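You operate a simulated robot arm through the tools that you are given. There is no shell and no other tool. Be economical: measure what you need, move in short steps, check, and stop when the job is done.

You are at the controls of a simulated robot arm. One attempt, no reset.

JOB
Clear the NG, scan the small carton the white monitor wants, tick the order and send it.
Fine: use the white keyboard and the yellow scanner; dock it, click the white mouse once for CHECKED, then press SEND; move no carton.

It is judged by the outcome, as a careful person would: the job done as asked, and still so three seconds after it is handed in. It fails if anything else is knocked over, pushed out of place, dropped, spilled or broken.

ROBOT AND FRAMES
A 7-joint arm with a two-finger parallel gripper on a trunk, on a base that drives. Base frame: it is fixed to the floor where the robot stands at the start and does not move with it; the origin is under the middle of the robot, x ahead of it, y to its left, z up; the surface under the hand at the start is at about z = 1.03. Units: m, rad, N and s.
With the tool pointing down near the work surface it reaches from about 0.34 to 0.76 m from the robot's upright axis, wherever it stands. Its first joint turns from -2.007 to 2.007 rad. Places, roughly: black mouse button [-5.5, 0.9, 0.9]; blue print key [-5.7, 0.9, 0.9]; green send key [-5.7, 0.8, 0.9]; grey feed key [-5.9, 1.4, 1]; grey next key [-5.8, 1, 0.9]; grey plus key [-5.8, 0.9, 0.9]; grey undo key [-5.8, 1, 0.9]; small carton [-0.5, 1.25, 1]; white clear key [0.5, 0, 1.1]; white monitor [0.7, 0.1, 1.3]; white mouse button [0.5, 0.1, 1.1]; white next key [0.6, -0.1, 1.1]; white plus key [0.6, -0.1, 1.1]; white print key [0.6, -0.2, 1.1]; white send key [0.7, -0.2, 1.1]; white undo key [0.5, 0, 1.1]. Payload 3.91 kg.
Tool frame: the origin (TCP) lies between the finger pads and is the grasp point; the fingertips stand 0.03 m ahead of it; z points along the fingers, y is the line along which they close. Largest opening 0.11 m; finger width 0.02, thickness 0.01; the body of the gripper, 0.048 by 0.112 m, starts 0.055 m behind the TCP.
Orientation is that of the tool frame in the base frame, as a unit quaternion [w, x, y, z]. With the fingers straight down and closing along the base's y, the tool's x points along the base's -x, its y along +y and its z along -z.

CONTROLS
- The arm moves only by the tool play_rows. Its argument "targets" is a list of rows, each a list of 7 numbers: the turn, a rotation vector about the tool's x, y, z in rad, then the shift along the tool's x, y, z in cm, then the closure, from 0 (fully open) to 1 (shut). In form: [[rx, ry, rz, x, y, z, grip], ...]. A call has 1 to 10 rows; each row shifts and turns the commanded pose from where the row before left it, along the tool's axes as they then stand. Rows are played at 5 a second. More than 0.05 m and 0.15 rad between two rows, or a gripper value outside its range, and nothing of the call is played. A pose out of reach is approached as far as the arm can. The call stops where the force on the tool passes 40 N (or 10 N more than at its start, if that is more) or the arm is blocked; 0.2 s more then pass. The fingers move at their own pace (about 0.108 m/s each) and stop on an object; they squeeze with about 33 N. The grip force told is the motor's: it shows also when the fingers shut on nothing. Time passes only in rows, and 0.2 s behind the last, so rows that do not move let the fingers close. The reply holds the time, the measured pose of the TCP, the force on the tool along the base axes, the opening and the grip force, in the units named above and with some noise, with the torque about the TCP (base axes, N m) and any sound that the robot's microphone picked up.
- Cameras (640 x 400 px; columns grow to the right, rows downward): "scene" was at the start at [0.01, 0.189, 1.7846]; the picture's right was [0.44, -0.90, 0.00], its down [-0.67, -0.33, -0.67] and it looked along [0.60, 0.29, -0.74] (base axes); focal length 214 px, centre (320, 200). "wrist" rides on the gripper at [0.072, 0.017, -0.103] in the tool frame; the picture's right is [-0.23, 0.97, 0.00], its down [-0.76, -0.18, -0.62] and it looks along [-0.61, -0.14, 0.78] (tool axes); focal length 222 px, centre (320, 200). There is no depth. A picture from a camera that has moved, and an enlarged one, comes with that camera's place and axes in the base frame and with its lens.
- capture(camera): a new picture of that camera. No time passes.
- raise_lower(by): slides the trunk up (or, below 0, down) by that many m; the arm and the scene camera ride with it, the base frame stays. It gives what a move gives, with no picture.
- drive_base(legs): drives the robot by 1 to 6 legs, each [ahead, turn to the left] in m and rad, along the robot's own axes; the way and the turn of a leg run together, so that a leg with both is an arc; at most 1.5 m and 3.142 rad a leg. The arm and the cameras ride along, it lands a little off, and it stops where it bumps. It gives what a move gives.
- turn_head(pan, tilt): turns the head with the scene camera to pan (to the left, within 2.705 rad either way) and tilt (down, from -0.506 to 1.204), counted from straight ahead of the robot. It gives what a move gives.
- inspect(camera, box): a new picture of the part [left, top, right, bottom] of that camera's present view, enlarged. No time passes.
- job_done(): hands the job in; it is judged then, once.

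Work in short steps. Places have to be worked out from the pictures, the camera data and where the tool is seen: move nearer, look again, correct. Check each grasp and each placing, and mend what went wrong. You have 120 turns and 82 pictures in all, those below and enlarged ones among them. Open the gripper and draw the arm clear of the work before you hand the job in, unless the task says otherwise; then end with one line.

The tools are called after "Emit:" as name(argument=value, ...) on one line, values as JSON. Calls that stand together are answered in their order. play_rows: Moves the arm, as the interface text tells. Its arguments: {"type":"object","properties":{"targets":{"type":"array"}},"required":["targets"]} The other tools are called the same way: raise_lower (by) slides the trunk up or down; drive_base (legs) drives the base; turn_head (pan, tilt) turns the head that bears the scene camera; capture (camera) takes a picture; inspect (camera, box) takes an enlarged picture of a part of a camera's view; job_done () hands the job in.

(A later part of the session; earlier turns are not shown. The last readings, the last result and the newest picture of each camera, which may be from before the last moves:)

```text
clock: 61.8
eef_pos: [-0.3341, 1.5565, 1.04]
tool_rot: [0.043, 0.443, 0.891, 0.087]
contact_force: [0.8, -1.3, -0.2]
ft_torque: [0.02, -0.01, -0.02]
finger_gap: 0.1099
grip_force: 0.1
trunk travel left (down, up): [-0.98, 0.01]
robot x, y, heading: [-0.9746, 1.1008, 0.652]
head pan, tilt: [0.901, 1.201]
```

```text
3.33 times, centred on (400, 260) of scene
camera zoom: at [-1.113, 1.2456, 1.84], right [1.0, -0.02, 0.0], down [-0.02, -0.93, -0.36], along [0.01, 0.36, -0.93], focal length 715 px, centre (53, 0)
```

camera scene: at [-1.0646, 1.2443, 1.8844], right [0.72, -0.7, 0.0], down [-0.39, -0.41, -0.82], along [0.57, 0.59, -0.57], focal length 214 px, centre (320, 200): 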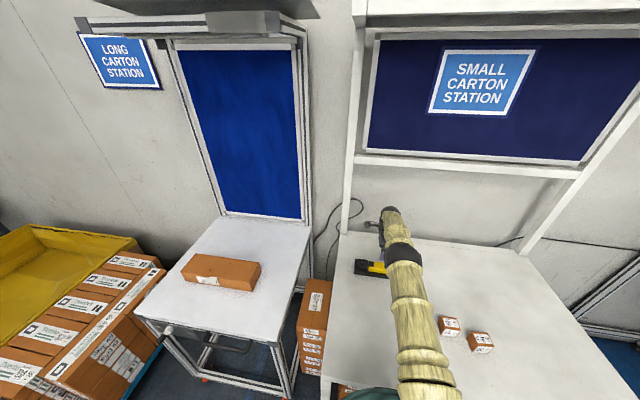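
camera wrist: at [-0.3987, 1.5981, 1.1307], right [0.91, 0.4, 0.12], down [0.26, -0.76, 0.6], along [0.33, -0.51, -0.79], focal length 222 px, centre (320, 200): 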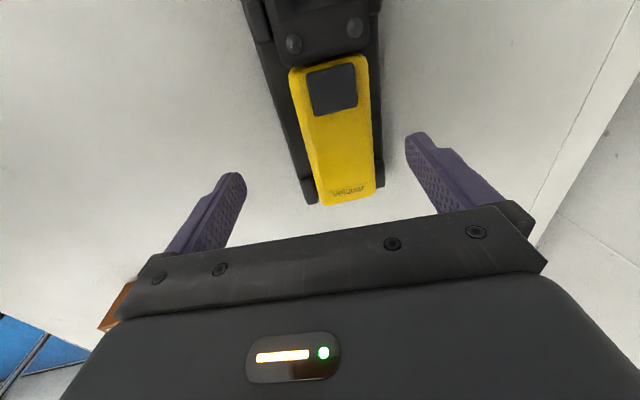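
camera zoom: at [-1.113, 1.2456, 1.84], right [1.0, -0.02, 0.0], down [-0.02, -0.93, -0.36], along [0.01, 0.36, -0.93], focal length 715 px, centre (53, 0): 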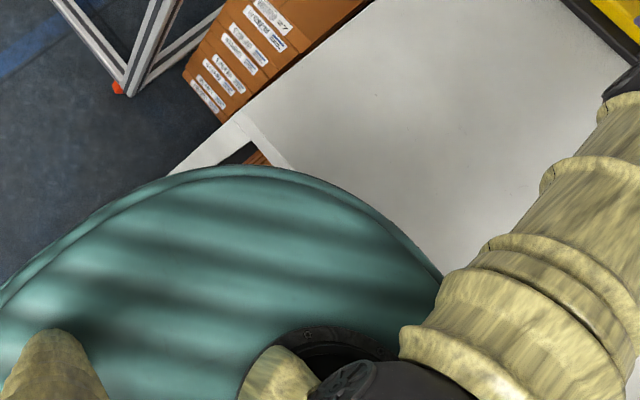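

The TCP now reaches (-0.334,1.557). I shift 1.3 cm back towards the handle's centre line and descend to TCP z≈0.99.

Emit:
play_rows(targets=[[0, 0, 0, 0.1, -1.2, 0, 0], [0, 0, 0, 0, -0.6, 2.4, 0], [0, 0, 0, 0, -0.4, 2.2, 0]])

Emit:
capture(camera="wrist")

Emit:
turn_head(pan=0.45, tilt=0.6)

Emit:
inspect(camera="scene", box=[340, 180, 500, 300])

```text
clock: 62.5
eef_pos: [-0.3437, 1.5512, 0.9906]
tool_rot: [0.044, 0.443, 0.891, 0.088]
contact_force: [0.4, 0.5, 0.4]
ft_torque: [-0.01, 0.0, -0.05]
finger_gap: 0.1101
grip_force: 0.0
out of reach, approached as far as the arm can: row 1, 3
trunk travel left (down, up): [-0.98, 0.01]
robot x, y, heading: [-0.9768, 1.1021, 0.653]
head pan, tilt: [0.901, 1.201]
```

```text
48 pictures are left
camera wrist: at [-0.3904, 1.6059, 1.0965], right [0.9, 0.4, 0.19], down [0.22, -0.79, 0.58], along [0.38, -0.47, -0.79], focal length 222 px, centre (320, 200)
```

wrist: 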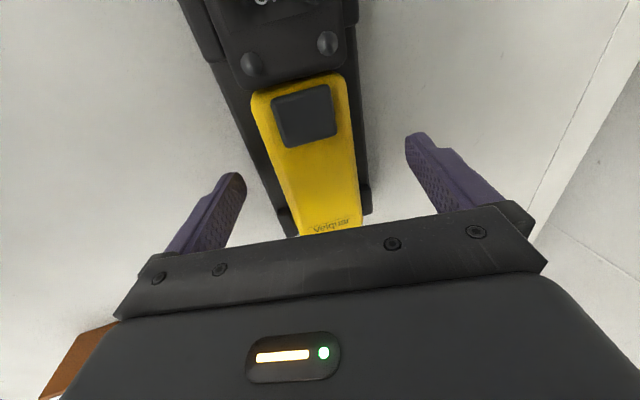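

```text
clock: 63.5
eef_pos: [-0.3436, 1.55, 0.9908]
tool_rot: [0.044, 0.442, 0.892, 0.088]
contact_force: [-0.3, -1.2, 0.2]
ft_torque: [0.01, -0.01, -0.02]
finger_gap: 0.1097
grip_force: 0.0
trunk travel left (down, up): [-0.98, 0.01]
robot x, y, heading: [-0.9728, 1.1035, 0.655]
head pan, tilt: [0.45, 0.6]
```

```text
3.33 times, centred on (420, 240) of scene
camera zoom: at [-1.0743, 1.2686, 1.8844], right [0.89, -0.45, 0.0], down [-0.26, -0.5, -0.82], along [0.37, 0.74, -0.57], focal length 715 px, centre (-13, 67)
```

zoom: 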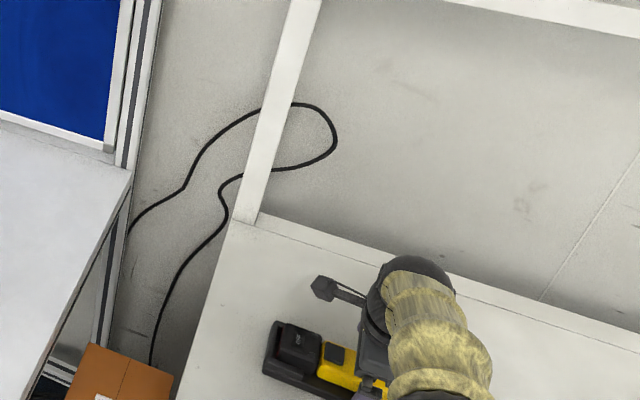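

The scanner lies centred and aligned between the fingers. I close the grip.

Emit:
play_rows(targets=[[0, 0, 0, 0, 0, 0, 0.5], [0, 0, 0, 0, 0, 0, 0.6], [0, 0, 0, 0, 0, 0, 0.7], [0, 0, 0, 0, 0, 0, 1], [0, 0, 0, 0, 0, 0, 1]])

Emit:
capture(camera="wrist")

```text
clock: 64.8
eef_pos: [-0.3439, 1.5517, 0.9908]
tool_rot: [0.044, 0.443, 0.891, 0.087]
contact_force: [-3.1, -2.1, -0.4]
ft_torque: [-0.03, 0.32, -0.28]
finger_gap: 0.0541
grip_force: 32.9
trunk travel left (down, up): [-0.98, 0.01]
robot x, y, heading: [-0.972, 1.1001, 0.649]
head pan, tilt: [0.45, 0.6]
```

```text
46 pictures are left
camera wrist: at [-0.3907, 1.6058, 1.0965], right [0.9, 0.4, 0.19], down [0.22, -0.79, 0.58], along [0.38, -0.47, -0.79], focal length 222 px, centre (320, 200)
```

wrist: 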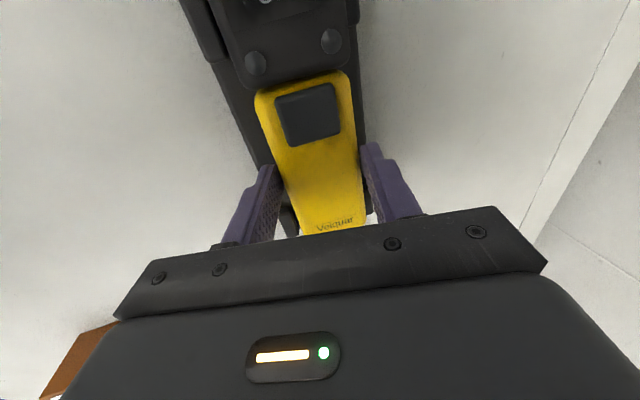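

Gripped (gap 0.054). I lift gently 2 cm straight up and look whether the dock stays.

Emit:
play_rows(targets=[[0, 0, 0, 0, 0.1, -0.5, 1], [0, 0, 0, 0, 0.1, -0.5, 1], [0, 0, 0, 0, 0.2, -1, 1]])

Emit:
capture(camera="wrist")

```text
clock: 65.5
eef_pos: [-0.3436, 1.5502, 1.0112]
tool_rot: [0.044, 0.442, 0.892, 0.088]
contact_force: [-0.6, 0.8, -3.1]
ft_torque: [-0.05, -0.04, 0.02]
finger_gap: 0.0536
grip_force: 32.9
trunk travel left (down, up): [-0.98, 0.01]
robot x, y, heading: [-0.9778, 1.1032, 0.656]
head pan, tilt: [0.45, 0.6]
```

```text
45 pictures are left
camera wrist: at [-0.3908, 1.6062, 1.117], right [0.9, 0.4, 0.19], down [0.23, -0.79, 0.58], along [0.38, -0.47, -0.79], focal length 222 px, centre (320, 200)
```

wrist: 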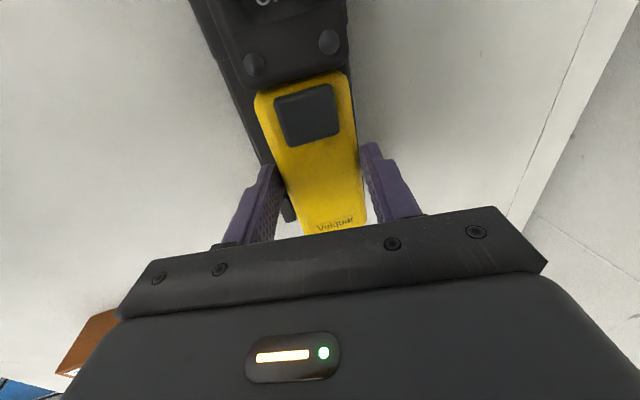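

Scanner is out of the dock. I lift further and read its display.

Emit:
play_rows(targets=[[0, 0, 0, 0, 0.4, -3, 1], [0, 0, 0, 0, 0, -4, 1], [0, 0, 0, 0, -2, -4, 1], [0, 0, 0, 0, -3, -2, 1]])

Emit:
inspect(camera="wrist", box=[140, 0, 440, 188])

Emit:
capture(camera="scene")

```text
clock: 66.5
eef_pos: [-0.4015, 1.5063, 1.1302]
tool_rot: [0.043, 0.441, 0.892, 0.088]
contact_force: [0.1, -0.6, -2.1]
ft_torque: [-0.06, -0.03, -0.01]
finger_gap: 0.0535
grip_force: 33.1
trunk travel left (down, up): [-0.98, 0.01]
robot x, y, heading: [-0.9746, 1.1048, 0.65]
head pan, tilt: [0.45, 0.6]
```

```text
2.13 times, centred on (290, 94) of wrist
camera zoom: at [-0.4481, 1.561, 1.236], right [0.9, 0.4, 0.19], down [0.22, -0.79, 0.58], along [0.38, -0.47, -0.79], focal length 473 px, centre (384, 426)
```

zoom: 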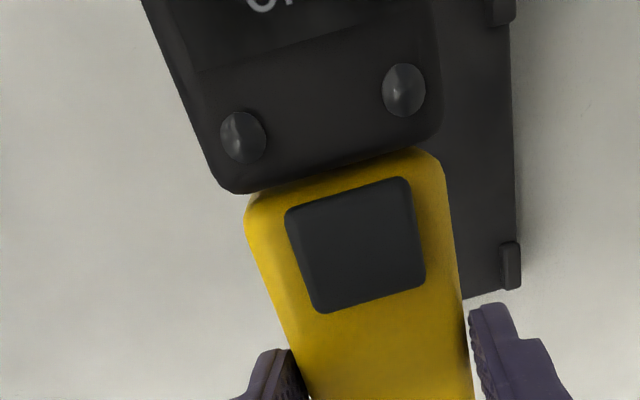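

```text
43 pictures are left
camera scene: at [-1.0751, 1.2678, 1.8845], right [0.89, -0.45, 0.0], down [-0.26, -0.5, -0.83], along [0.37, 0.74, -0.56], focal length 214 px, centre (320, 200)
```

scene: 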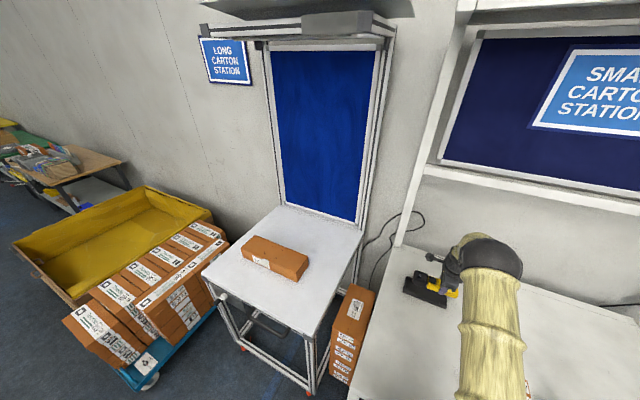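

I untilt, pull back and up, then yaw the tool so the scanner's head points to me (and camera sees its display).

Emit:
play_rows(targets=[[0.1, 0, 0, 0, -2, -1, 1], [0.1, 0, 0, 0, -3, -1, 1], [0, 0, 0, 0, -4, -1, 1], [0, 0, 0, 0, -4, -1, 1], [0, 0, -0.145, 0, 0, -1, 1], [0, 0, -0.145, 0, 0, -1, 1], [0, 0, -0.145, 0, 0, 0, 1], [0, 0, -0.145, 0, 0, 0, 1], [0, 0, -0.145, 0, 0, 0, 1], [0, 0, -0.145, 0, 0, 0, 1]])

Emit:
play_rows(targets=[[0, 0, -0.14, 0, 0, 0, 1], [0, 0, -0.14, 0, 0, 0, 1], [0, 0, -0.14, 0, 0, 0, 1], [0, 0, -0.14, 0, 0, 0, 1], [0, 0, -0.14, 0, 0, 0, 1]])

Emit:
capture(camera="scene")

```text
clock: 68.8
eef_pos: [-0.5046, 1.4288, 1.1833]
tool_rot: [-0.001, 0.024, 1.0, -0.001]
contact_force: [-0.1, 0.0, -3.2]
ft_torque: [0.02, -0.07, -0.01]
finger_gap: 0.0532
grip_force: 33.4
trunk travel left (down, up): [-0.98, 0.01]
robot x, y, heading: [-0.9711, 1.1026, 0.653]
head pan, tilt: [0.45, 0.6]
```

```text
clock: 70.0
eef_pos: [-0.505, 1.4278, 1.1826]
tool_rot: [-0.001, -0.32, 0.947, 0.0]
contact_force: [0.8, 0.1, -2.7]
ft_torque: [0.01, -0.01, -0.01]
finger_gap: 0.0534
grip_force: 33.3
trunk travel left (down, up): [-0.98, 0.01]
robot x, y, heading: [-0.9751, 1.1041, 0.652]
head pan, tilt: [0.45, 0.6]
```

```text
42 pictures are left
camera scene: at [-1.0738, 1.2684, 1.8845], right [0.89, -0.45, 0.0], down [-0.26, -0.5, -0.82], along [0.37, 0.74, -0.57], focal length 214 px, centre (320, 200)
```

scene: 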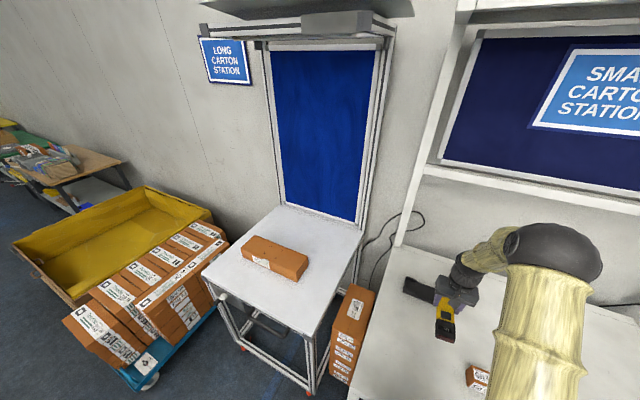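

Emit:
inspect(camera="scene", box=[390, 240, 500, 350])

Emit:
inspect(camera="wrist", box=[160, 0, 460, 188])

```text
3.64 times, centred on (445, 295) of scene
camera zoom: at [-1.0738, 1.2684, 1.8845], right [0.89, -0.45, 0.0], down [-0.26, -0.5, -0.82], along [0.37, 0.74, -0.57], focal length 780 px, centre (-134, -146)
```

zoom: 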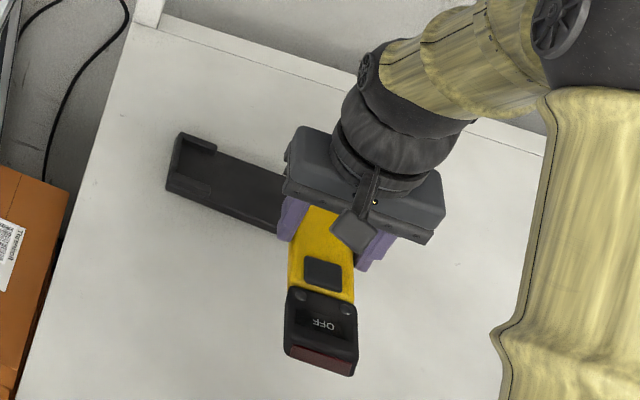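

```text
2.13 times, centred on (310, 94) of wrist
camera zoom: at [-0.5726, 1.3978, 1.2873], right [-0.41, 0.91, 0.0], down [0.71, 0.32, 0.62], along [0.57, 0.25, -0.78], focal length 473 px, centre (341, 426)
```

zoom: 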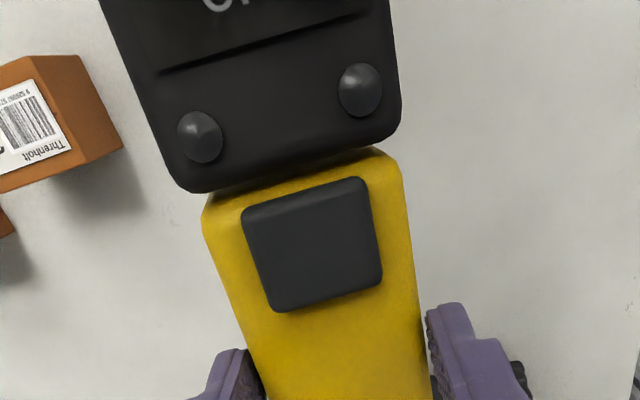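

Display reads OFF; the red reading window is in the head's end face, so the beam goes along the scanner's axis. I bring it over towards carton 59 (high) and will pitch the head down at its top label.

Emit:
play_rows(targets=[[0, 0, 0, 0.5, -4, -1, 1], [0, 0, 0, 0.5, -4, -1, 1], [0, 0, 0, 0.5, -4, -1, 1], [0, 0, 0, 0.5, -4, -1, 1], [0, 0, 0, 0.5, -4, -1, 1], [0, 0, 0, 0.5, -4, -1, 1], [0, 0, 0, 0.5, -4, -1, 1], [0, 0, 0, 0.5, -4, 0, 1], [0, 0, 0, 0.5, -4, 0, 1], [0, 0, 0, 0.4, -3.7, 0, 1]])

Emit:
play_rows(targets=[[0, 0, 0.136, 0, 0, 0, 1], [0, 0, 0.136, 0, 0, 0, 1], [0, 0, 0.136, 0, 0, 0, 1], [0, 0, 0.136, 0, 0, 0, 1], [0, 0, 0.136, 0, 0, 0, 1], [0, -0.13, 0, 0, 0, 0, 1], [0, -0.13, 0, 0, 0, 0, 1], [0, -0.13, 0, 0, 0, 0, 1], [0, -0.13, 0, 0, 0, 0, 1], [0, -0.13, 0, 0, 0, 0, 1]])

Emit:
turn_head(pan=0.0, tilt=0.75)

Emit:
capture(camera="scene")

```text
clock: 72.2
eef_pos: [-0.304, 1.0809, 1.25]
tool_rot: [0.0, -0.319, 0.948, 0.001]
contact_force: [0.7, -0.8, -2.4]
ft_torque: [0.05, -0.04, 0.0]
finger_gap: 0.0532
grip_force: 33.1
trunk travel left (down, up): [-0.98, 0.01]
robot x, y, heading: [-0.9742, 1.1011, 0.655]
head pan, tilt: [0.45, 0.6]
```

```text
clock: 74.3
eef_pos: [-0.3041, 1.0827, 1.253]
tool_rot: [0.319, 0.014, 0.948, -0.005]
contact_force: [0.4, 0.7, -1.9]
ft_torque: [0.03, 0.0, 0.01]
finger_gap: 0.0531
grip_force: 33.1
trunk travel left (down, up): [-0.98, 0.01]
robot x, y, heading: [-0.9747, 1.0993, 0.654]
head pan, tilt: [0.45, 0.6]
```

```text
clock: 75.2
eef_pos: [-0.3054, 1.083, 1.2529]
tool_rot: [0.319, 0.014, 0.948, -0.006]
contact_force: [-0.6, 0.4, -1.6]
ft_torque: [0.01, 0.0, 0.01]
finger_gap: 0.053
grip_force: 33.2
trunk travel left (down, up): [-0.98, 0.01]
robot x, y, heading: [-0.9722, 1.1027, 0.651]
head pan, tilt: [0.0, 0.75]
```

```text
39 pictures are left
camera scene: at [-1.0481, 1.2397, 1.8717], right [0.61, -0.8, 0.0], down [-0.54, -0.41, -0.73], along [0.58, 0.44, -0.68], focal length 214 px, centre (320, 200)
```

scene: 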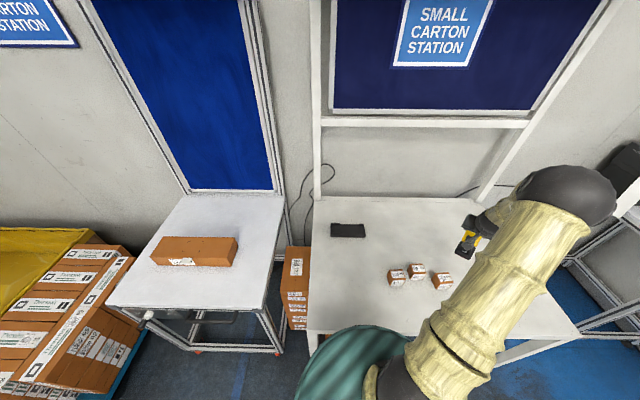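

Carton 59 is at ≈(-0.36,1.085); the TCP is right above and beyond. I pitch the rest to 1.3 rad and look.

Emit:
play_rows(targets=[[0, -0.13, 0, 0, 0, 0, 1], [0, -0.13, 0, 0, 0, 0, 1], [0, -0.13, 0, 0, 0, 0, 1], [0, -0.13, 0, 0, 0, 0, 1], [0, -0.13, 0, 0, 0, 0, 1]])

Emit:
capture(camera="wrist")

Emit:
inspect(camera="scene", box=[370, 180, 530, 300])

```text
clock: 76.5
eef_pos: [-0.3042, 1.0827, 1.2518]
tool_rot: [0.605, 0.012, 0.796, -0.01]
contact_force: [-0.6, 0.1, -2.8]
ft_torque: [-0.01, 0.06, 0.01]
finger_gap: 0.053
grip_force: 33.2
trunk travel left (down, up): [-0.98, 0.01]
robot x, y, heading: [-0.9745, 1.1017, 0.654]
head pan, tilt: [0.0, 0.75]
```

```text
38 pictures are left
camera wrist: at [-0.422, 1.1033, 1.2118], right [0.09, 0.97, 0.22], down [-0.4, -0.16, 0.9], along [0.91, -0.17, 0.37], focal length 222 px, centre (320, 200)
```

wrist: 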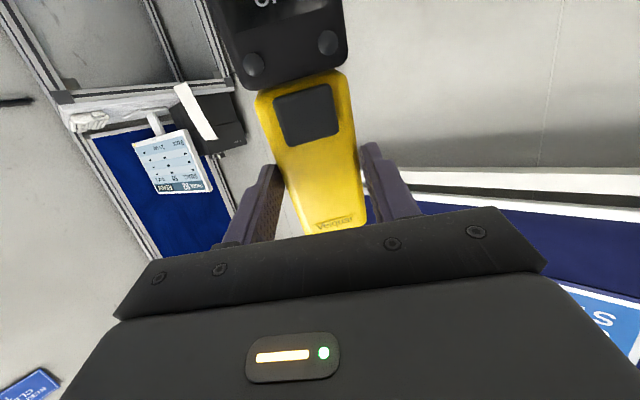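

```text
3.33 times, centred on (450, 240) of scene
camera zoom: at [-1.0471, 1.2396, 1.8717], right [0.61, -0.8, 0.0], down [-0.54, -0.41, -0.73], along [0.58, 0.44, -0.68], focal length 715 px, centre (-113, 67)
```

zoom: 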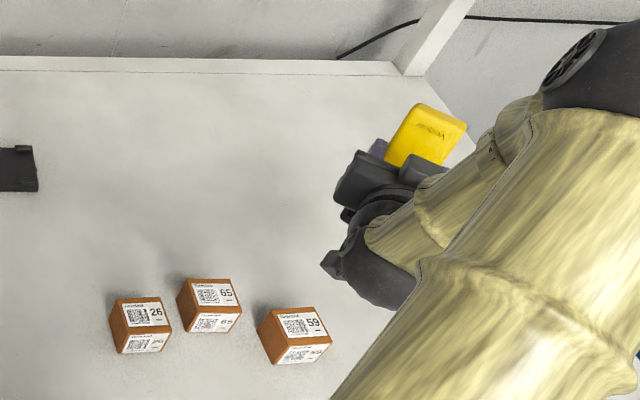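

Beam line should meet 59's top label at about (-0.36,1.083). I lower 5 cm in steps and listen.

Emit:
play_rows(targets=[[0, 0, 0, 1.5, 0, 0.4, 1], [0, 0, 0, 1.5, 0, 0.4, 1], [0, 0, 0, 1.5, 0, 0.4, 1], [0, 0, 0, 0, 0, 0, 1], [0, 0, 0, 0, 0, 0, 1]])

Emit:
inspect(camera="scene", box=[370, 180, 530, 300])

```text
clock: 77.7
eef_pos: [-0.3047, 1.0817, 1.2059]
tool_rot: [0.604, 0.012, 0.797, -0.011]
contact_force: [0.5, 0.0, -2.7]
ft_torque: [0.0, 0.05, 0.01]
finger_gap: 0.053
grip_force: 32.7
trunk travel left (down, up): [-0.98, 0.01]
robot x, y, heading: [-0.9764, 1.104, 0.651]
head pan, tilt: [0.0, 0.75]
```

```text
3.33 times, centred on (450, 240) of scene
camera zoom: at [-1.0476, 1.2397, 1.8717], right [0.61, -0.8, 0.0], down [-0.54, -0.41, -0.73], along [0.58, 0.44, -0.68], focal length 715 px, centre (-113, 67)
```

zoom: 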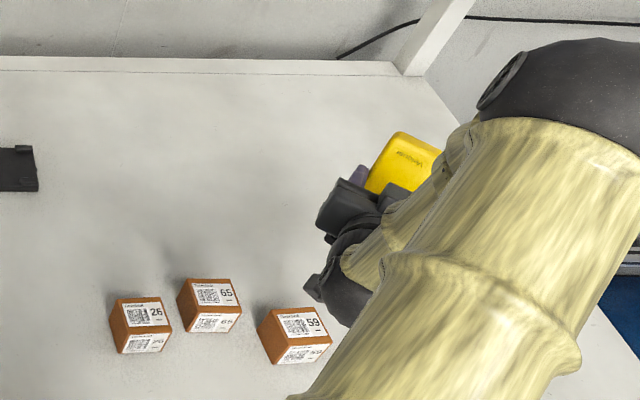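

No read; the scanner says OFF, so its button must probably be pressed first. I'll lay the scanner on a free spot of the table within easy reach, press its dark pad with a fingertip and see. First back up and unpitch.

Emit:
play_rows(targets=[[0, 0, 0, -2.5, 0, -0.7, 1], [0, 0, 0, -2.5, 0, -0.7, 1], [0, 0.145, 0, 0, 0, 0, 1], [0, 0.145, 0, 0, 0, 0, 1], [0, 0.145, 0, 0, 0, 0, 1], [0, 0.145, 0, 0, 0, 0, 1], [0, 0.145, 0, 0, 0, 0, 1], [0, 0.145, 0, 0, 0, 0, 1], [0, 0.145, 0, 0, 0, 0, 1], [0, 0.145, 0, 0, 0, 0, 1]])

Emit:
play_rows(targets=[[0, 0.14, 0, 0, 0, 0, 1], [0, 0, 0, 2.1, 4.2, 0, 1], [0, 0, 0, 2.1, 4.2, 0, 1], [0, 0, 0, 2.1, 4.2, 0, 1], [0, 0, 0, 2.1, 4.2, 0, 1], [0, 0, 0, 2.1, 4.2, 0, 1], [0, 0, 0, 2.1, 4.2, 0, 1], [0, 0, 0, 2.1, 4.2, 0, 1], [0, 0, 0, 2.1, 4.2, 0, 1], [0, 0, 0, 2.1, 4.2, 0, 1]])

Emit:
play_rows(targets=[[0, 0, -0.13, 0, 0, 2, 1], [0, 0, -0.13, 0, 0, 3, 1], [0, 0, -0.13, 0, 0, 3, 1], [0, 0, -0.13, 0, 0, 3, 1], [0, 0, -0.13, 0, 0, 3, 1], [0, 0, 0, 0, 0, 3, 1], [0, 0, 0, 0, 0, 3, 1]])

Emit:
turn_head(pan=0.2, tilt=0.8)

Emit:
inspect(camera="scene", box=[310, 180, 470, 300])

```text
clock: 79.8
eef_pos: [-0.3039, 1.0827, 1.258]
tool_rot: [0.068, 0.014, 0.998, -0.002]
contact_force: [0.8, 1.2, -2.3]
ft_torque: [-0.04, -0.02, 0.02]
finger_gap: 0.0527
grip_force: 32.6
trunk travel left (down, up): [-0.98, 0.01]
robot x, y, heading: [-0.9718, 1.1005, 0.647]
head pan, tilt: [0.0, 0.75]
```

```text
clock: 82.0
eef_pos: [-0.484, 1.4691, 1.2566]
tool_rot: [-0.001, 0.015, 1.0, -0.002]
contact_force: [-1.1, 0.5, -2.4]
ft_torque: [-0.04, -0.02, 0.03]
finger_gap: 0.0527
grip_force: 32.7
trunk travel left (down, up): [-0.98, 0.01]
robot x, y, heading: [-0.9781, 1.1046, 0.648]
head pan, tilt: [0.0, 0.75]
```

```text
clock: 83.7
eef_pos: [-0.4825, 1.4681, 1.06]
tool_rot: [-0.001, -0.306, 0.952, 0.0]
contact_force: [0.0, -0.1, -3.0]
ft_torque: [0.03, -0.04, -0.02]
finger_gap: 0.0525
grip_force: 33.3
trunk travel left (down, up): [-0.98, 0.01]
robot x, y, heading: [-0.9716, 1.1026, 0.65]
head pan, tilt: [0.0, 0.75]
```

```text
clock: 84.4
eef_pos: [-0.4822, 1.4674, 1.0594]
tool_rot: [-0.002, -0.305, 0.952, 0.001]
contact_force: [0.3, -0.8, -2.3]
ft_torque: [0.02, -0.07, 0.02]
finger_gap: 0.0525
grip_force: 33.0
trunk travel left (down, up): [-0.98, 0.01]
robot x, y, heading: [-0.9738, 1.1034, 0.653]
head pan, tilt: [0.201, 0.799]
```

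```text
3.33 times, centred on (390, 240) of scene
camera zoom: at [-1.0608, 1.2503, 1.8677], right [0.75, -0.66, 0.0], down [-0.47, -0.54, -0.7], along [0.46, 0.52, -0.72], focal length 715 px, centre (87, 67)
```

zoom: 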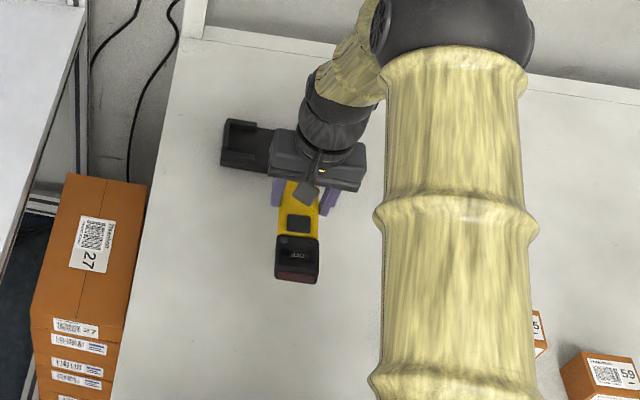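

I lower it onto the table with small steps, watching the force.

Emit:
play_rows(targets=[[0, 0, 0, 0, 0, 3, 1], [0, 0, 0, 0, 0, 2, 1], [0, 0, 0, 0, 0, 1, 1]])

Emit:
play_rows(targets=[[0, 0, 0, 0, 0, 0.4, 1], [0, 0, 0, 0, 0, 0.4, 1]])

```text
clock: 85.2
eef_pos: [-0.4832, 1.4671, 0.9976]
tool_rot: [-0.002, -0.305, 0.952, -0.001]
contact_force: [0.2, -0.5, -2.7]
ft_torque: [0.06, -0.04, -0.02]
finger_gap: 0.0527
grip_force: 32.7
trunk travel left (down, up): [-0.98, 0.01]
robot x, y, heading: [-0.9754, 1.1024, 0.656]
head pan, tilt: [0.201, 0.799]
```

```text
clock: 85.8
eef_pos: [-0.4831, 1.4662, 0.991]
tool_rot: [-0.002, -0.305, 0.952, 0.0]
contact_force: [-0.2, 0.2, -2.1]
ft_torque: [0.05, -0.05, -0.04]
finger_gap: 0.0527
grip_force: 32.9
trunk travel left (down, up): [-0.98, 0.01]
robot x, y, heading: [-0.9728, 1.1005, 0.648]
head pan, tilt: [0.201, 0.799]
```

Emit:
play_rows(targets=[[0, 0, 0, 0, 0, 0.3, 1], [0, 0, 0, 0, 0, 0.3, 1], [0, 0, 0, 0, 0, 0.3, 1]])

Emit:
capture(camera="wrist")

```text
clock: 86.6
eef_pos: [-0.4841, 1.4656, 0.9809]
tool_rot: [-0.001, -0.305, 0.952, 0.0]
contact_force: [-0.2, 0.1, -0.3]
ft_torque: [-0.03, 0.12, -0.03]
finger_gap: 0.0522
grip_force: 32.8
trunk travel left (down, up): [-0.98, 0.01]
robot x, y, heading: [-0.9719, 1.1016, 0.651]
head pan, tilt: [0.201, 0.799]
```

```text
34 pictures are left
camera wrist: at [-0.5513, 1.4376, 1.0859], right [-0.38, 0.92, 0.0], down [0.72, 0.3, 0.62], along [0.58, 0.24, -0.78], focal length 222 px, centre (320, 200)
```

wrist: 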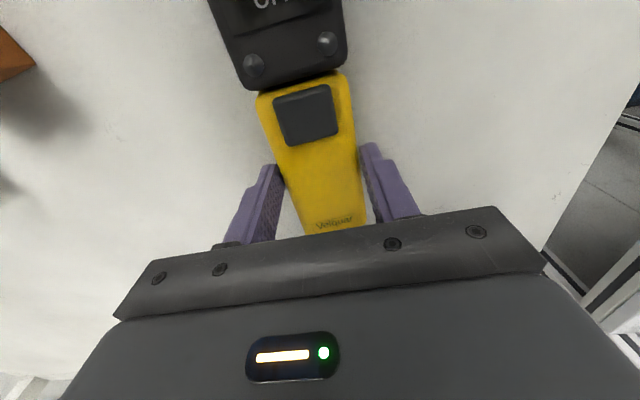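

Contact begins (weight off the wrist). I ease 2 mm more and open.

Emit:
play_rows(targets=[[0, 0, 0, 0, 0, 0.2, 1], [0, 0, 0, 0, 0, 0, 0.4], [0, 0, 0, 0, 0, 0, 0.2], [0, 0, 0, 0, 0, 0, 0], [0, 0, 0, 0, 0, 0, 0]])

Emit:
play_rows(targets=[[0, 0, 0, 0, 0, -3, 0], [0, 0, 0, 0, 0, -4, 0], [0, 0, 0, 0, 0, -3, 1], [0, 0, 0, 0, 0, 0, 1], [0, 0, 0, 0, 0, 0, 1], [0, 0, 0, 0, 0, 0, 1]])

Emit:
capture(camera="wrist")

```text
clock: 87.8
eef_pos: [-0.482, 1.4663, 0.9799]
tool_rot: [-0.001, -0.305, 0.953, -0.001]
contact_force: [0.6, -0.3, -0.4]
ft_torque: [0.0, 0.01, 0.0]
finger_gap: 0.1102
grip_force: 0.1
trunk travel left (down, up): [-0.98, 0.01]
robot x, y, heading: [-0.9709, 1.1027, 0.652]
head pan, tilt: [0.201, 0.799]
```

```text
clock: 89.2
eef_pos: [-0.4834, 1.465, 1.0796]
tool_rot: [-0.001, -0.304, 0.953, 0.0]
contact_force: [0.0, 1.2, 0.9]
ft_torque: [-0.05, -0.01, 0.03]
finger_gap: 0.0
grip_force: 32.4
trunk travel left (down, up): [-0.98, 0.01]
robot x, y, heading: [-0.97, 1.1039, 0.653]
head pan, tilt: [0.201, 0.799]
```

```text
33 pictures are left
camera wrist: at [-0.5507, 1.4371, 1.1832], right [-0.38, 0.92, 0.0], down [0.72, 0.3, 0.62], along [0.57, 0.24, -0.78], focal length 222 px, centre (320, 200)
```

wrist: 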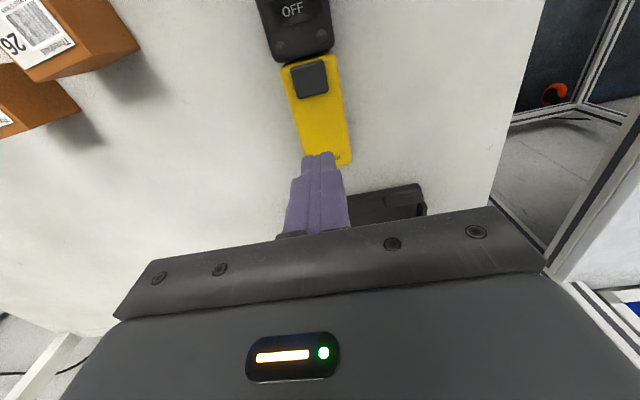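

Scanner sits on the table, still OFF. The dark pad is ≈3.8 cm towards me; I move the closed fingertips over it and press gently.

Emit:
play_rows(targets=[[0, 0, 0, 3.8, 0, 0, 1], [0, 0, 0, 0, 0, 3, 1], [0, 0, 0, 0, 0, 3, 1]])

Emit:
capture(camera="wrist")

```text
clock: 90.0
eef_pos: [-0.5127, 1.4453, 1.0184]
tool_rot: [-0.001, -0.305, 0.953, 0.0]
contact_force: [0.4, 0.2, -0.5]
ft_torque: [-0.03, 0.01, 0.03]
finger_gap: 0.0001
grip_force: 33.4
trunk travel left (down, up): [-0.98, 0.01]
robot x, y, heading: [-0.9722, 1.1044, 0.652]
head pan, tilt: [0.201, 0.799]
```

```text
32 pictures are left
camera wrist: at [-0.5807, 1.417, 1.1228], right [-0.38, 0.92, 0.0], down [0.72, 0.3, 0.62], along [0.58, 0.24, -0.78], focal length 222 px, centre (320, 200)
```

wrist: 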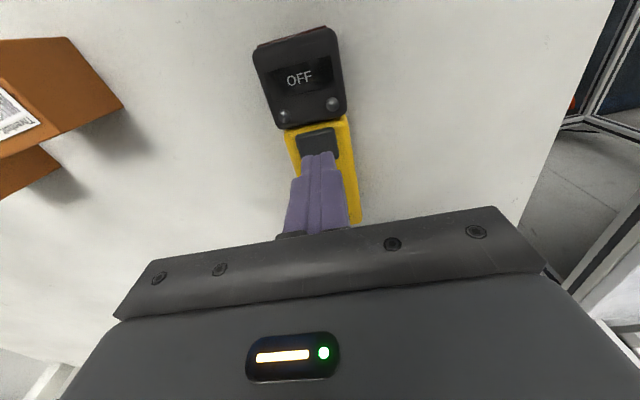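

Tip is nearly over the pad centre (another 0.5 cm). I press down in small steps.

Emit:
play_rows(targets=[[0, 0, 0, 0.5, 0, 0.6, 1], [0, 0, 0, 0, 0, 0.5, 1], [0, 0, 0, 0, 0, 0.3, 1], [0, 0, 0, 0, 0, 0.3, 1], [0, 0, 0, 0, 0, 0.2, 1]])

Emit:
capture(camera="wrist")

```text
clock: 91.2
eef_pos: [-0.518, 1.4419, 1.0016]
tool_rot: [-0.001, -0.305, 0.953, 0.0]
contact_force: [0.3, 0.5, 0.6]
ft_torque: [-0.02, -0.01, 0.04]
finger_gap: 0.0
grip_force: 32.9
trunk travel left (down, up): [-0.98, 0.01]
robot x, y, heading: [-0.9731, 1.1026, 0.648]
head pan, tilt: [0.201, 0.799]
```

```text
31 pictures are left
camera wrist: at [-0.5862, 1.4133, 1.1046], right [-0.38, 0.92, 0.0], down [0.72, 0.3, 0.62], along [0.58, 0.24, -0.78], focal length 222 px, centre (320, 200)
```

wrist: 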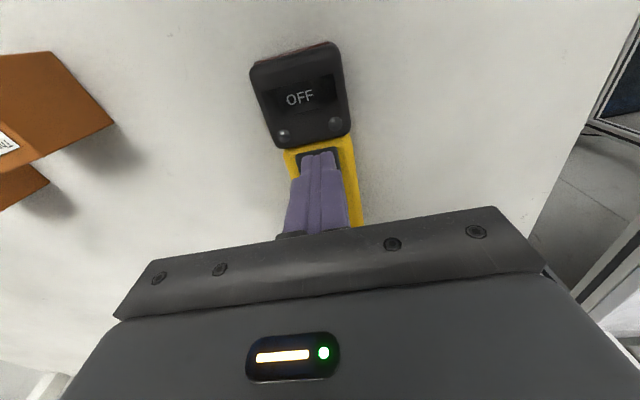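

Tip z≈0.972, no contact yet, well over the pad. Continue down.

Emit:
play_rows(targets=[[0, 0, 0, 0, 0, 0.3, 1], [0, 0, 0, 0, 0, 0.2, 1], [0, 0, 0, 0, 0, 0.2, 1], [0, 0, 0, 0, 0, 0.2, 1], [0, 0, 0, 0, 0, 0.2, 1]])

Emit:
inspect(camera="wrist", box=[220, 30, 380, 180])

```text
clock: 92.4
eef_pos: [-0.5172, 1.4413, 0.9896]
tool_rot: [0.001, -0.304, 0.953, 0.0]
contact_force: [2.5, 0.7, 14.8]
ft_torque: [0.0, -0.08, -0.01]
finger_gap: 0.0002
grip_force: 32.8
trunk travel left (down, up): [-0.98, 0.01]
robot x, y, heading: [-0.971, 1.1013, 0.646]
head pan, tilt: [0.201, 0.799]
heard: click
```

```text
2.67 times, centred on (300, 105) of wrist
camera zoom: at [-0.5864, 1.4128, 1.0945], right [-0.38, 0.92, 0.0], down [0.72, 0.3, 0.62], along [0.58, 0.24, -0.78], focal length 592 px, centre (373, 453)
```

zoom: 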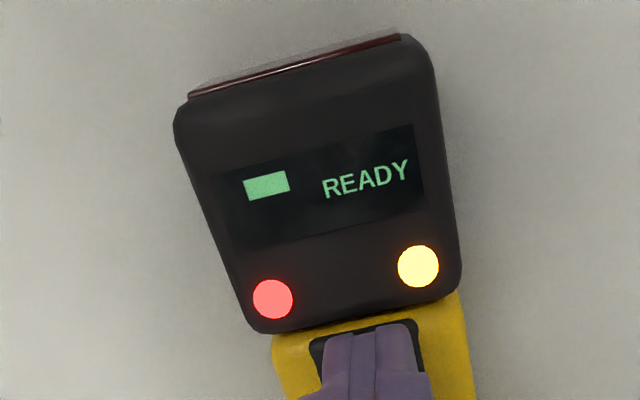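

Click — display shows READY with lights on. I lift and check it stays on after release.

Emit:
play_rows(targets=[[0, 0, 0, 0, 0, -3, 1], [0, 0, 0, 0, 0, -4, 1], [0, 0, 0, -4, 0, -2, 0], [0, 0, 0, 0, 0, 0, 0], [0, 0, 0, 0, 0, 0, 0]])

Emit:
capture(camera="wrist")

```text
clock: 93.6
eef_pos: [-0.4848, 1.4663, 1.0782]
tool_rot: [-0.002, -0.305, 0.952, 0.0]
contact_force: [-1.0, -1.3, -0.2]
ft_torque: [-0.04, 0.01, 0.07]
finger_gap: 0.11
grip_force: 0.1
trunk travel left (down, up): [-0.98, 0.01]
robot x, y, heading: [-0.9734, 1.1065, 0.651]
head pan, tilt: [0.201, 0.799]
```

```text
29 pictures are left
camera wrist: at [-0.5524, 1.4391, 1.183], right [-0.38, 0.92, 0.0], down [0.72, 0.3, 0.62], along [0.57, 0.24, -0.78], focal length 222 px, centre (320, 200)
```

wrist: 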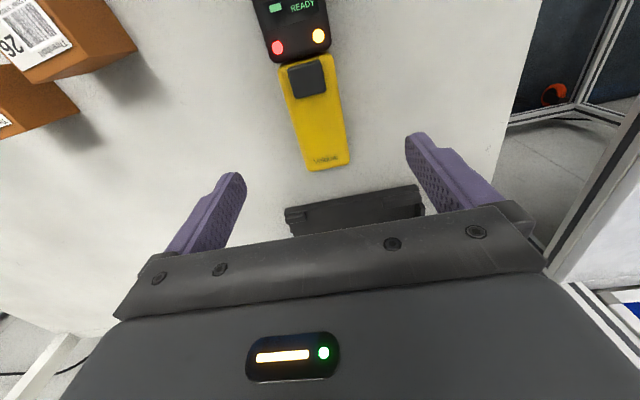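

Still READY. I regrasp at the same place as before (TCP z≈0.982).

Emit:
play_rows(targets=[[0, 0, 0, -0.2, 0, 4, 0], [0, 0, 0, 0, 0, 4, 0], [0, 0, 0, 0, 0, 1.6, 0], [0, 0, 0, 0, 0, 0, 0.5], [0, 0, 0, 0, 0, 0, 0.7], [0, 0, 0, 0, 0, 0, 1], [0, 0, 0, 0, 0, 0, 1]])

Emit:
play_rows(targets=[[0, 0, 0, 0, 0, -2, 1], [0, 0, 0, 0, 0, -4, 1]])

Emit:
capture(camera="wrist")

```text
clock: 95.2
eef_pos: [-0.4831, 1.4676, 0.9821]
tool_rot: [-0.002, -0.304, 0.953, -0.001]
contact_force: [-0.3, 0.2, -0.5]
ft_torque: [0.06, -0.11, -0.01]
finger_gap: 0.0513
grip_force: 33.5
trunk travel left (down, up): [-0.98, 0.01]
robot x, y, heading: [-0.9711, 1.1017, 0.654]
head pan, tilt: [0.201, 0.799]
```

```text
clock: 95.8
eef_pos: [-0.4833, 1.4659, 1.0433]
tool_rot: [-0.002, -0.305, 0.952, -0.001]
contact_force: [-0.3, -0.2, -2.4]
ft_torque: [0.01, -0.06, 0.01]
finger_gap: 0.0517
grip_force: 32.9
trunk travel left (down, up): [-0.98, 0.01]
robot x, y, heading: [-0.9719, 1.1054, 0.651]
head pan, tilt: [0.201, 0.799]
```

```text
28 pictures are left
camera wrist: at [-0.5515, 1.4371, 1.1492], right [-0.38, 0.92, 0.0], down [0.72, 0.3, 0.62], along [0.57, 0.24, -0.78], focal length 222 px, centre (320, 200)
```

wrist: 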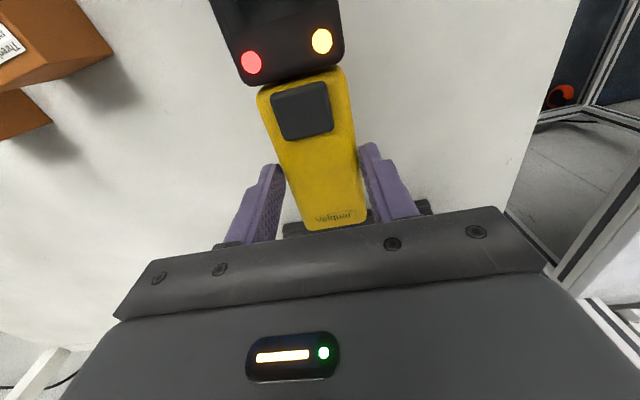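

Held firmly. I go back: up, yaw, over to carton 59, keeping the beam off the other cartons.

Emit:
play_rows(targets=[[0, 0, 0.13, 0, 0, -4.2, 1], [0, 0, 0.13, 0, 0, -4.2, 1], [0, 0, 0.13, 0, 0, -4.2, 1], [0, 0, 0.13, 0, 0, -4.2, 1], [0, 0, 0.13, 0, 0, -4.2, 1]])

Emit:
play_rows(targets=[[0, 0, 0, -2, -4.25, 0, 1], [0, 0, 0, -2, -4.25, 0, 1], [0, 0, 0, -2, -4.25, 0, 1], [0, 0, 0, -2, -4.25, 0, 1], [0, 0, 0, -2, -4.25, 0, 1], [0, 0, 0, -2, -4.25, 0, 1], [0, 0, 0, -2, -4.25, 0, 1], [0, 0, 0, -2, -4.25, 0, 1], [0, 0, 0, -2, -4.25, 0, 1]])

Emit:
play_rows(targets=[[0, -0.13, 0, 0, 0, 0, 1], [0, -0.13, 0, 0, 0, 0, 1], [0, -0.13, 0, 0, 0, 0, 1], [0, -0.13, 0, 0, 0, 0, 1], [0, -0.13, 0, 0, 0, 0, 1], [0, -0.13, 0, 0, 0, 0, 1], [0, -0.13, 0, 0, 0, 0, 1], [0, -0.13, 0, 0, 0, 0, 1], [0, -0.13, 0, 0, 0, 0, 1], [0, -0.13, 0, 0, 0, 0, 1]])

```text
clock: 97.0
eef_pos: [-0.4833, 1.4658, 1.253]
tool_rot: [-0.001, 0.017, 1.0, 0.0]
contact_force: [0.0, 0.0, -2.2]
ft_torque: [0.0, -0.08, -0.01]
finger_gap: 0.0517
grip_force: 32.4
trunk travel left (down, up): [-0.98, 0.01]
robot x, y, heading: [-0.9746, 1.1024, 0.651]
head pan, tilt: [0.201, 0.799]
```

```text
clock: 99.0
eef_pos: [-0.312, 1.0741, 1.2526]
tool_rot: [-0.001, 0.016, 1.0, 0.0]
contact_force: [0.0, -0.2, -3.3]
ft_torque: [0.01, -0.07, -0.02]
finger_gap: 0.0514
grip_force: 32.7
trunk travel left (down, up): [-0.98, 0.01]
robot x, y, heading: [-0.9737, 1.1065, 0.65]
head pan, tilt: [0.201, 0.799]
```

```text
clock: 101.2
eef_pos: [-0.3145, 1.0771, 1.2531]
tool_rot: [0.604, 0.011, 0.797, -0.009]
contact_force: [0.2, -0.1, -2.7]
ft_torque: [0.01, 0.06, 0.04]
finger_gap: 0.0514
grip_force: 32.2
trunk travel left (down, up): [-0.98, 0.01]
robot x, y, heading: [-0.9717, 1.102, 0.65]
head pan, tilt: [0.201, 0.799]
```

Pitched down over 59. I shift 0.8 cm left, 1 cm ahead and lower stepwise, listening for a beep.

Emit:
play_rows(targets=[[0, 0, 0, -0.3, 0.7, 1, 1], [0, 0, 0, 1.5, 0, 0.4, 1], [0, 0, 0, 1.5, 0, 0.4, 1], [0, 0, 0, 1.5, 0, 0.4, 1], [0, 0, 0, 0, 0, 0, 1], [0, 0, 0, 0, 0, 0, 1]])

Emit:
turn_head(pan=-0.05, tilt=0.8)

Emit:
inspect(camera="scene", box=[370, 160, 530, 280])

```text
clock: 102.6
eef_pos: [-0.3042, 1.086, 1.2067]
tool_rot: [0.605, 0.011, 0.796, -0.009]
contact_force: [0.0, -0.1, -1.6]
ft_torque: [0.04, 0.08, 0.01]
finger_gap: 0.0515
grip_force: 33.3
trunk travel left (down, up): [-0.98, 0.01]
robot x, y, heading: [-0.9749, 1.1021, 0.655]
head pan, tilt: [0.201, 0.799]
```

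```text
clock: 103.3
eef_pos: [-0.304, 1.0861, 1.207]
tool_rot: [0.604, 0.01, 0.797, -0.009]
contact_force: [-1.1, 0.5, -2.1]
ft_torque: [-0.02, 0.08, 0.02]
finger_gap: 0.0514
grip_force: 33.2
trunk travel left (down, up): [-0.98, 0.01]
robot x, y, heading: [-0.9729, 1.1046, 0.65]
head pan, tilt: [-0.051, 0.799]
```

```text
3.33 times, centred on (450, 220) of scene
camera zoom: at [-1.0474, 1.2352, 1.8677], right [0.57, -0.82, 0.0], down [-0.59, -0.41, -0.7], along [0.57, 0.39, -0.72], focal length 715 px, centre (-113, 133)
```

zoom: 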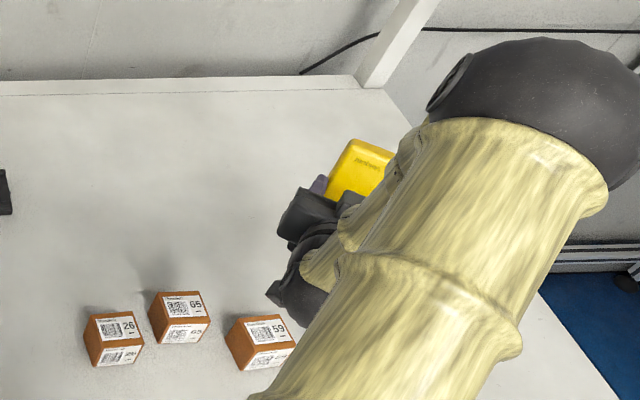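

Reckoning again, the scanner's axis sits ≈3.5 cm beyond the TCP, so the beam falls past the label's far edge. I shift back in 1 cm steps.

Emit:
play_rows(targets=[[0, 0, 0, 0.27, 0, -0.96, 1], [0, 0, 0, 0, 0, 0, 1], [0, 0, 0, 0.27, 0, -0.96, 1], [0, 0, 0, 0, 0, 0, 1], [0, 0, 0, 0.27, 0, -0.96, 1], [0, 0, 0, 0, 0, 0, 1], [0, 0, 0, 0, 0, 0, 1]])

Emit:
capture(camera="wrist")

```text
clock: 105.0
eef_pos: [-0.3331, 1.0858, 1.2057]
tool_rot: [0.604, 0.012, 0.797, -0.01]
contact_force: [0.2, 0.2, -2.4]
ft_torque: [0.01, 0.05, -0.01]
finger_gap: 0.0512
grip_force: 32.6
trunk travel left (down, up): [-0.98, 0.01]
robot x, y, heading: [-0.9751, 1.1048, 0.646]
head pan, tilt: [-0.051, 0.799]
```

```text
26 pictures are left
camera wrist: at [-0.4523, 1.1067, 1.1658], right [0.09, 0.97, 0.22], down [-0.4, -0.16, 0.9], along [0.91, -0.17, 0.37], focal length 222 px, centre (320, 200)
```

wrist: 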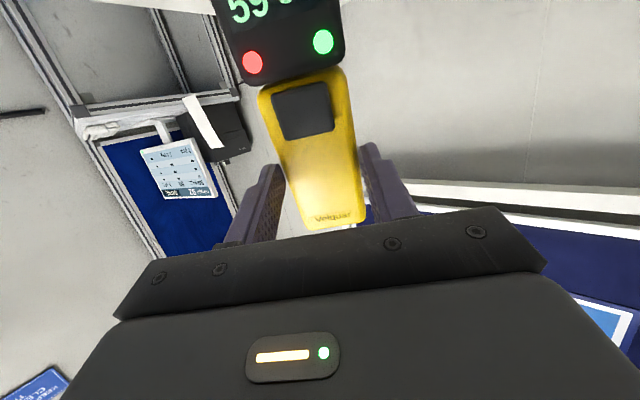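

The scanner display now shows "59" with a green light. I verify on display and monitor.

Emit:
inspect(camera="wrist", box=[120, 0, 380, 210])

```text
1.90 times, centred on (250, 105) of wrist
camera zoom: at [-0.4523, 1.1067, 1.1658], right [0.09, 0.97, 0.22], down [-0.4, -0.16, 0.9], along [0.91, -0.17, 0.37], focal length 423 px, centre (453, 381)
```

zoom: 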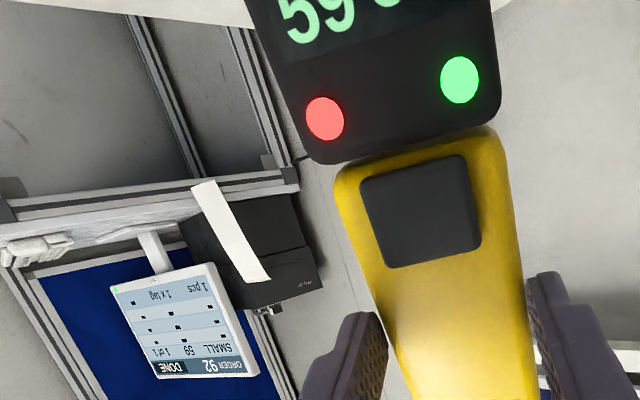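

Monitor now shows DONE, 1 of 1. I move the beam sideways off the label, unpitch, and carry the scanner back towards the dock.

Emit:
play_rows(targets=[[0, 0, 0, -1, -4, 0, 1], [0, 0, 0, -2, -4, -0.5, 1], [0, 0.145, 0, 0, 0, 0, 1], [0, 0.145, 0, 0, 0, 0, 1], [0, 0.145, 0, 0, 0, 0, 1], [0, 0.145, 0, 0, 0, 0, 1], [0, 0.145, 0, 0, 0, 0, 1], [0, 0.145, 0, 0, 0, 0, 1], [0, 0.145, 0, 0, 0, 0, 1], [0, 0.145, 0, 0, 0, 0, 1]])

Emit:
play_rows(targets=[[0, 0.14, 0, 0, 0, -2, 1], [0, 0, 0, 1.4, 4.6, 0, 1], [0, 0, 0, 1.4, 4.6, 0, 1], [0, 0, 0, 1.4, 4.6, 0, 1], [0, 0, 0, 1.4, 4.6, 0, 1], [0, 0, 0, 1.4, 4.6, 0, 1], [0, 0, 0, 1.4, 4.6, 0, 1], [0, 0, 0, 1.4, 4.6, 0, 1], [0, 0, 0, 1.4, 4.6, 0, 1], [0, 0, 0, 1.4, 4.6, 0, 1]])

Emit:
play_rows(targets=[[0, 0, 0.1274, 0, 0, 0, 1], [0, 0, 0.1274, 0, 0, 0, 1], [0, 0, 0.1274, 0, 0, 0, 1], [0, 0, 0.1274, 0, 0, 0, 1], [0, 0, 0.1274, 0, 0, 0, 1], [0, 0, 0.1274, 0, 0, 0, 1], [0, 0, 0.1274, 0, 0, 0, 1]])

Emit:
raise_lower(by=-0.18)

```text
clock: 107.2
eef_pos: [-0.3321, 1.0057, 1.237]
tool_rot: [0.068, 0.015, 0.998, -0.002]
contact_force: [0.0, -0.2, -2.3]
ft_torque: [0.0, -0.06, 0.0]
finger_gap: 0.0517
grip_force: 33.0
trunk travel left (down, up): [-0.98, 0.01]
robot x, y, heading: [-0.9693, 1.0995, 0.649]
head pan, tilt: [-0.051, 0.799]
```

```text
clock: 109.3
eef_pos: [-0.4493, 1.4271, 1.2553]
tool_rot: [-0.001, 0.017, 1.0, -0.003]
contact_force: [-0.3, -0.1, -2.1]
ft_torque: [-0.04, -0.07, 0.02]
finger_gap: 0.0515
grip_force: 32.8
trunk travel left (down, up): [-0.98, 0.01]
robot x, y, heading: [-0.9724, 1.1027, 0.65]
head pan, tilt: [-0.051, 0.799]
```

```text
clock: 111.0
eef_pos: [-0.4502, 1.4236, 1.2568]
tool_rot: [-0.001, 0.446, 0.895, -0.001]
contact_force: [0.5, 1.9, -2.2]
ft_torque: [-0.07, -0.03, 0.01]
finger_gap: 0.0516
grip_force: 33.0
trunk travel left (down, up): [-0.98, 0.01]
robot x, y, heading: [-0.9741, 1.1013, 0.651]
head pan, tilt: [-0.051, 0.799]
```

```text
clock: 113.0
eef_pos: [-0.4487, 1.4236, 1.0775]
tool_rot: [0.0, 0.445, 0.896, 0.0]
contact_force: [1.6, -0.4, -2.7]
ft_torque: [-0.07, -0.02, 0.0]
finger_gap: 0.0514
grip_force: 33.0
trunk travel left (down, up): [-0.8, 0.19]
robot x, y, heading: [-0.9749, 1.1011, 0.651]
head pan, tilt: [-0.051, 0.799]
```

Now I tilt only 0.08 rad and move over the dock (target TCP ≈(-0.342,1.5525)), staying at z≈1.07.

Emit:
play_rows(targets=[[-0.08, 0, 0, 0.8, 3.3, 0.3, 1], [0, 0, 0, 0.8, 3.3, 0.3, 1], [0, 0, 0, 0.8, 3.3, 0.3, 1], [0, 0, 0, 0.8, 3.3, 0.3, 1], [0, 0, 0, 0.6, 3.1, 0.2, 1]])

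Emit:
capture(camera="wrist")

Emit:
turn_head(pan=0.5, tilt=0.6)

Emit:
inspect(camera="scene", box=[360, 170, 500, 280])

```text
clock: 114.2
eef_pos: [-0.3423, 1.553, 1.0711]
tool_rot: [0.016, 0.445, 0.895, 0.033]
contact_force: [0.4, 1.4, -1.3]
ft_torque: [-0.05, 0.02, 0.02]
finger_gap: 0.0515
grip_force: 32.9
trunk travel left (down, up): [-0.8, 0.19]
robot x, y, heading: [-0.9731, 1.1022, 0.65]
head pan, tilt: [-0.051, 0.799]
```

```text
24 pictures are left
camera wrist: at [-0.3779, 1.6166, 1.1767], right [0.91, 0.4, 0.07], down [0.28, -0.74, 0.61], along [0.3, -0.53, -0.79], focal length 222 px, centre (320, 200)
```

wrist: 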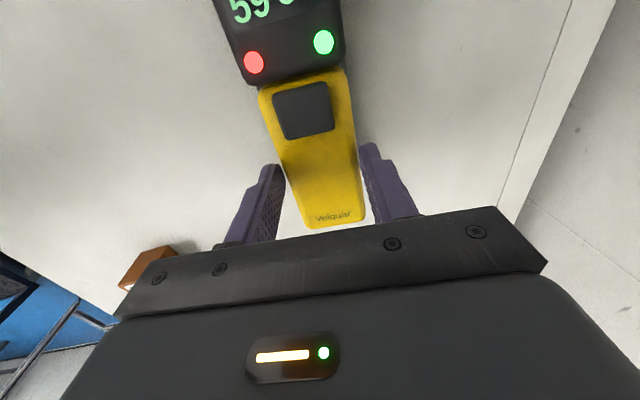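

```text
clock: 115.1
eef_pos: [-0.3443, 1.5538, 1.0713]
tool_rot: [0.016, 0.446, 0.894, 0.034]
contact_force: [-0.7, -0.2, -2.6]
ft_torque: [-0.06, -0.01, 0.0]
finger_gap: 0.0515
grip_force: 33.1
trunk travel left (down, up): [-0.8, 0.19]
robot x, y, heading: [-0.9716, 1.1048, 0.649]
head pan, tilt: [0.499, 0.6]
```

```text
3.64 times, centred on (430, 225) of scene
camera zoom: at [-1.0779, 1.2704, 1.7045], right [0.91, -0.41, 0.0], down [-0.23, -0.52, -0.82], along [0.34, 0.75, -0.57], focal length 780 px, centre (-80, 109)
```

zoom: 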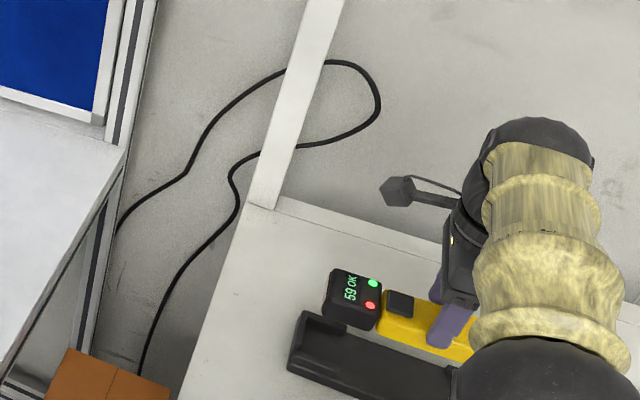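

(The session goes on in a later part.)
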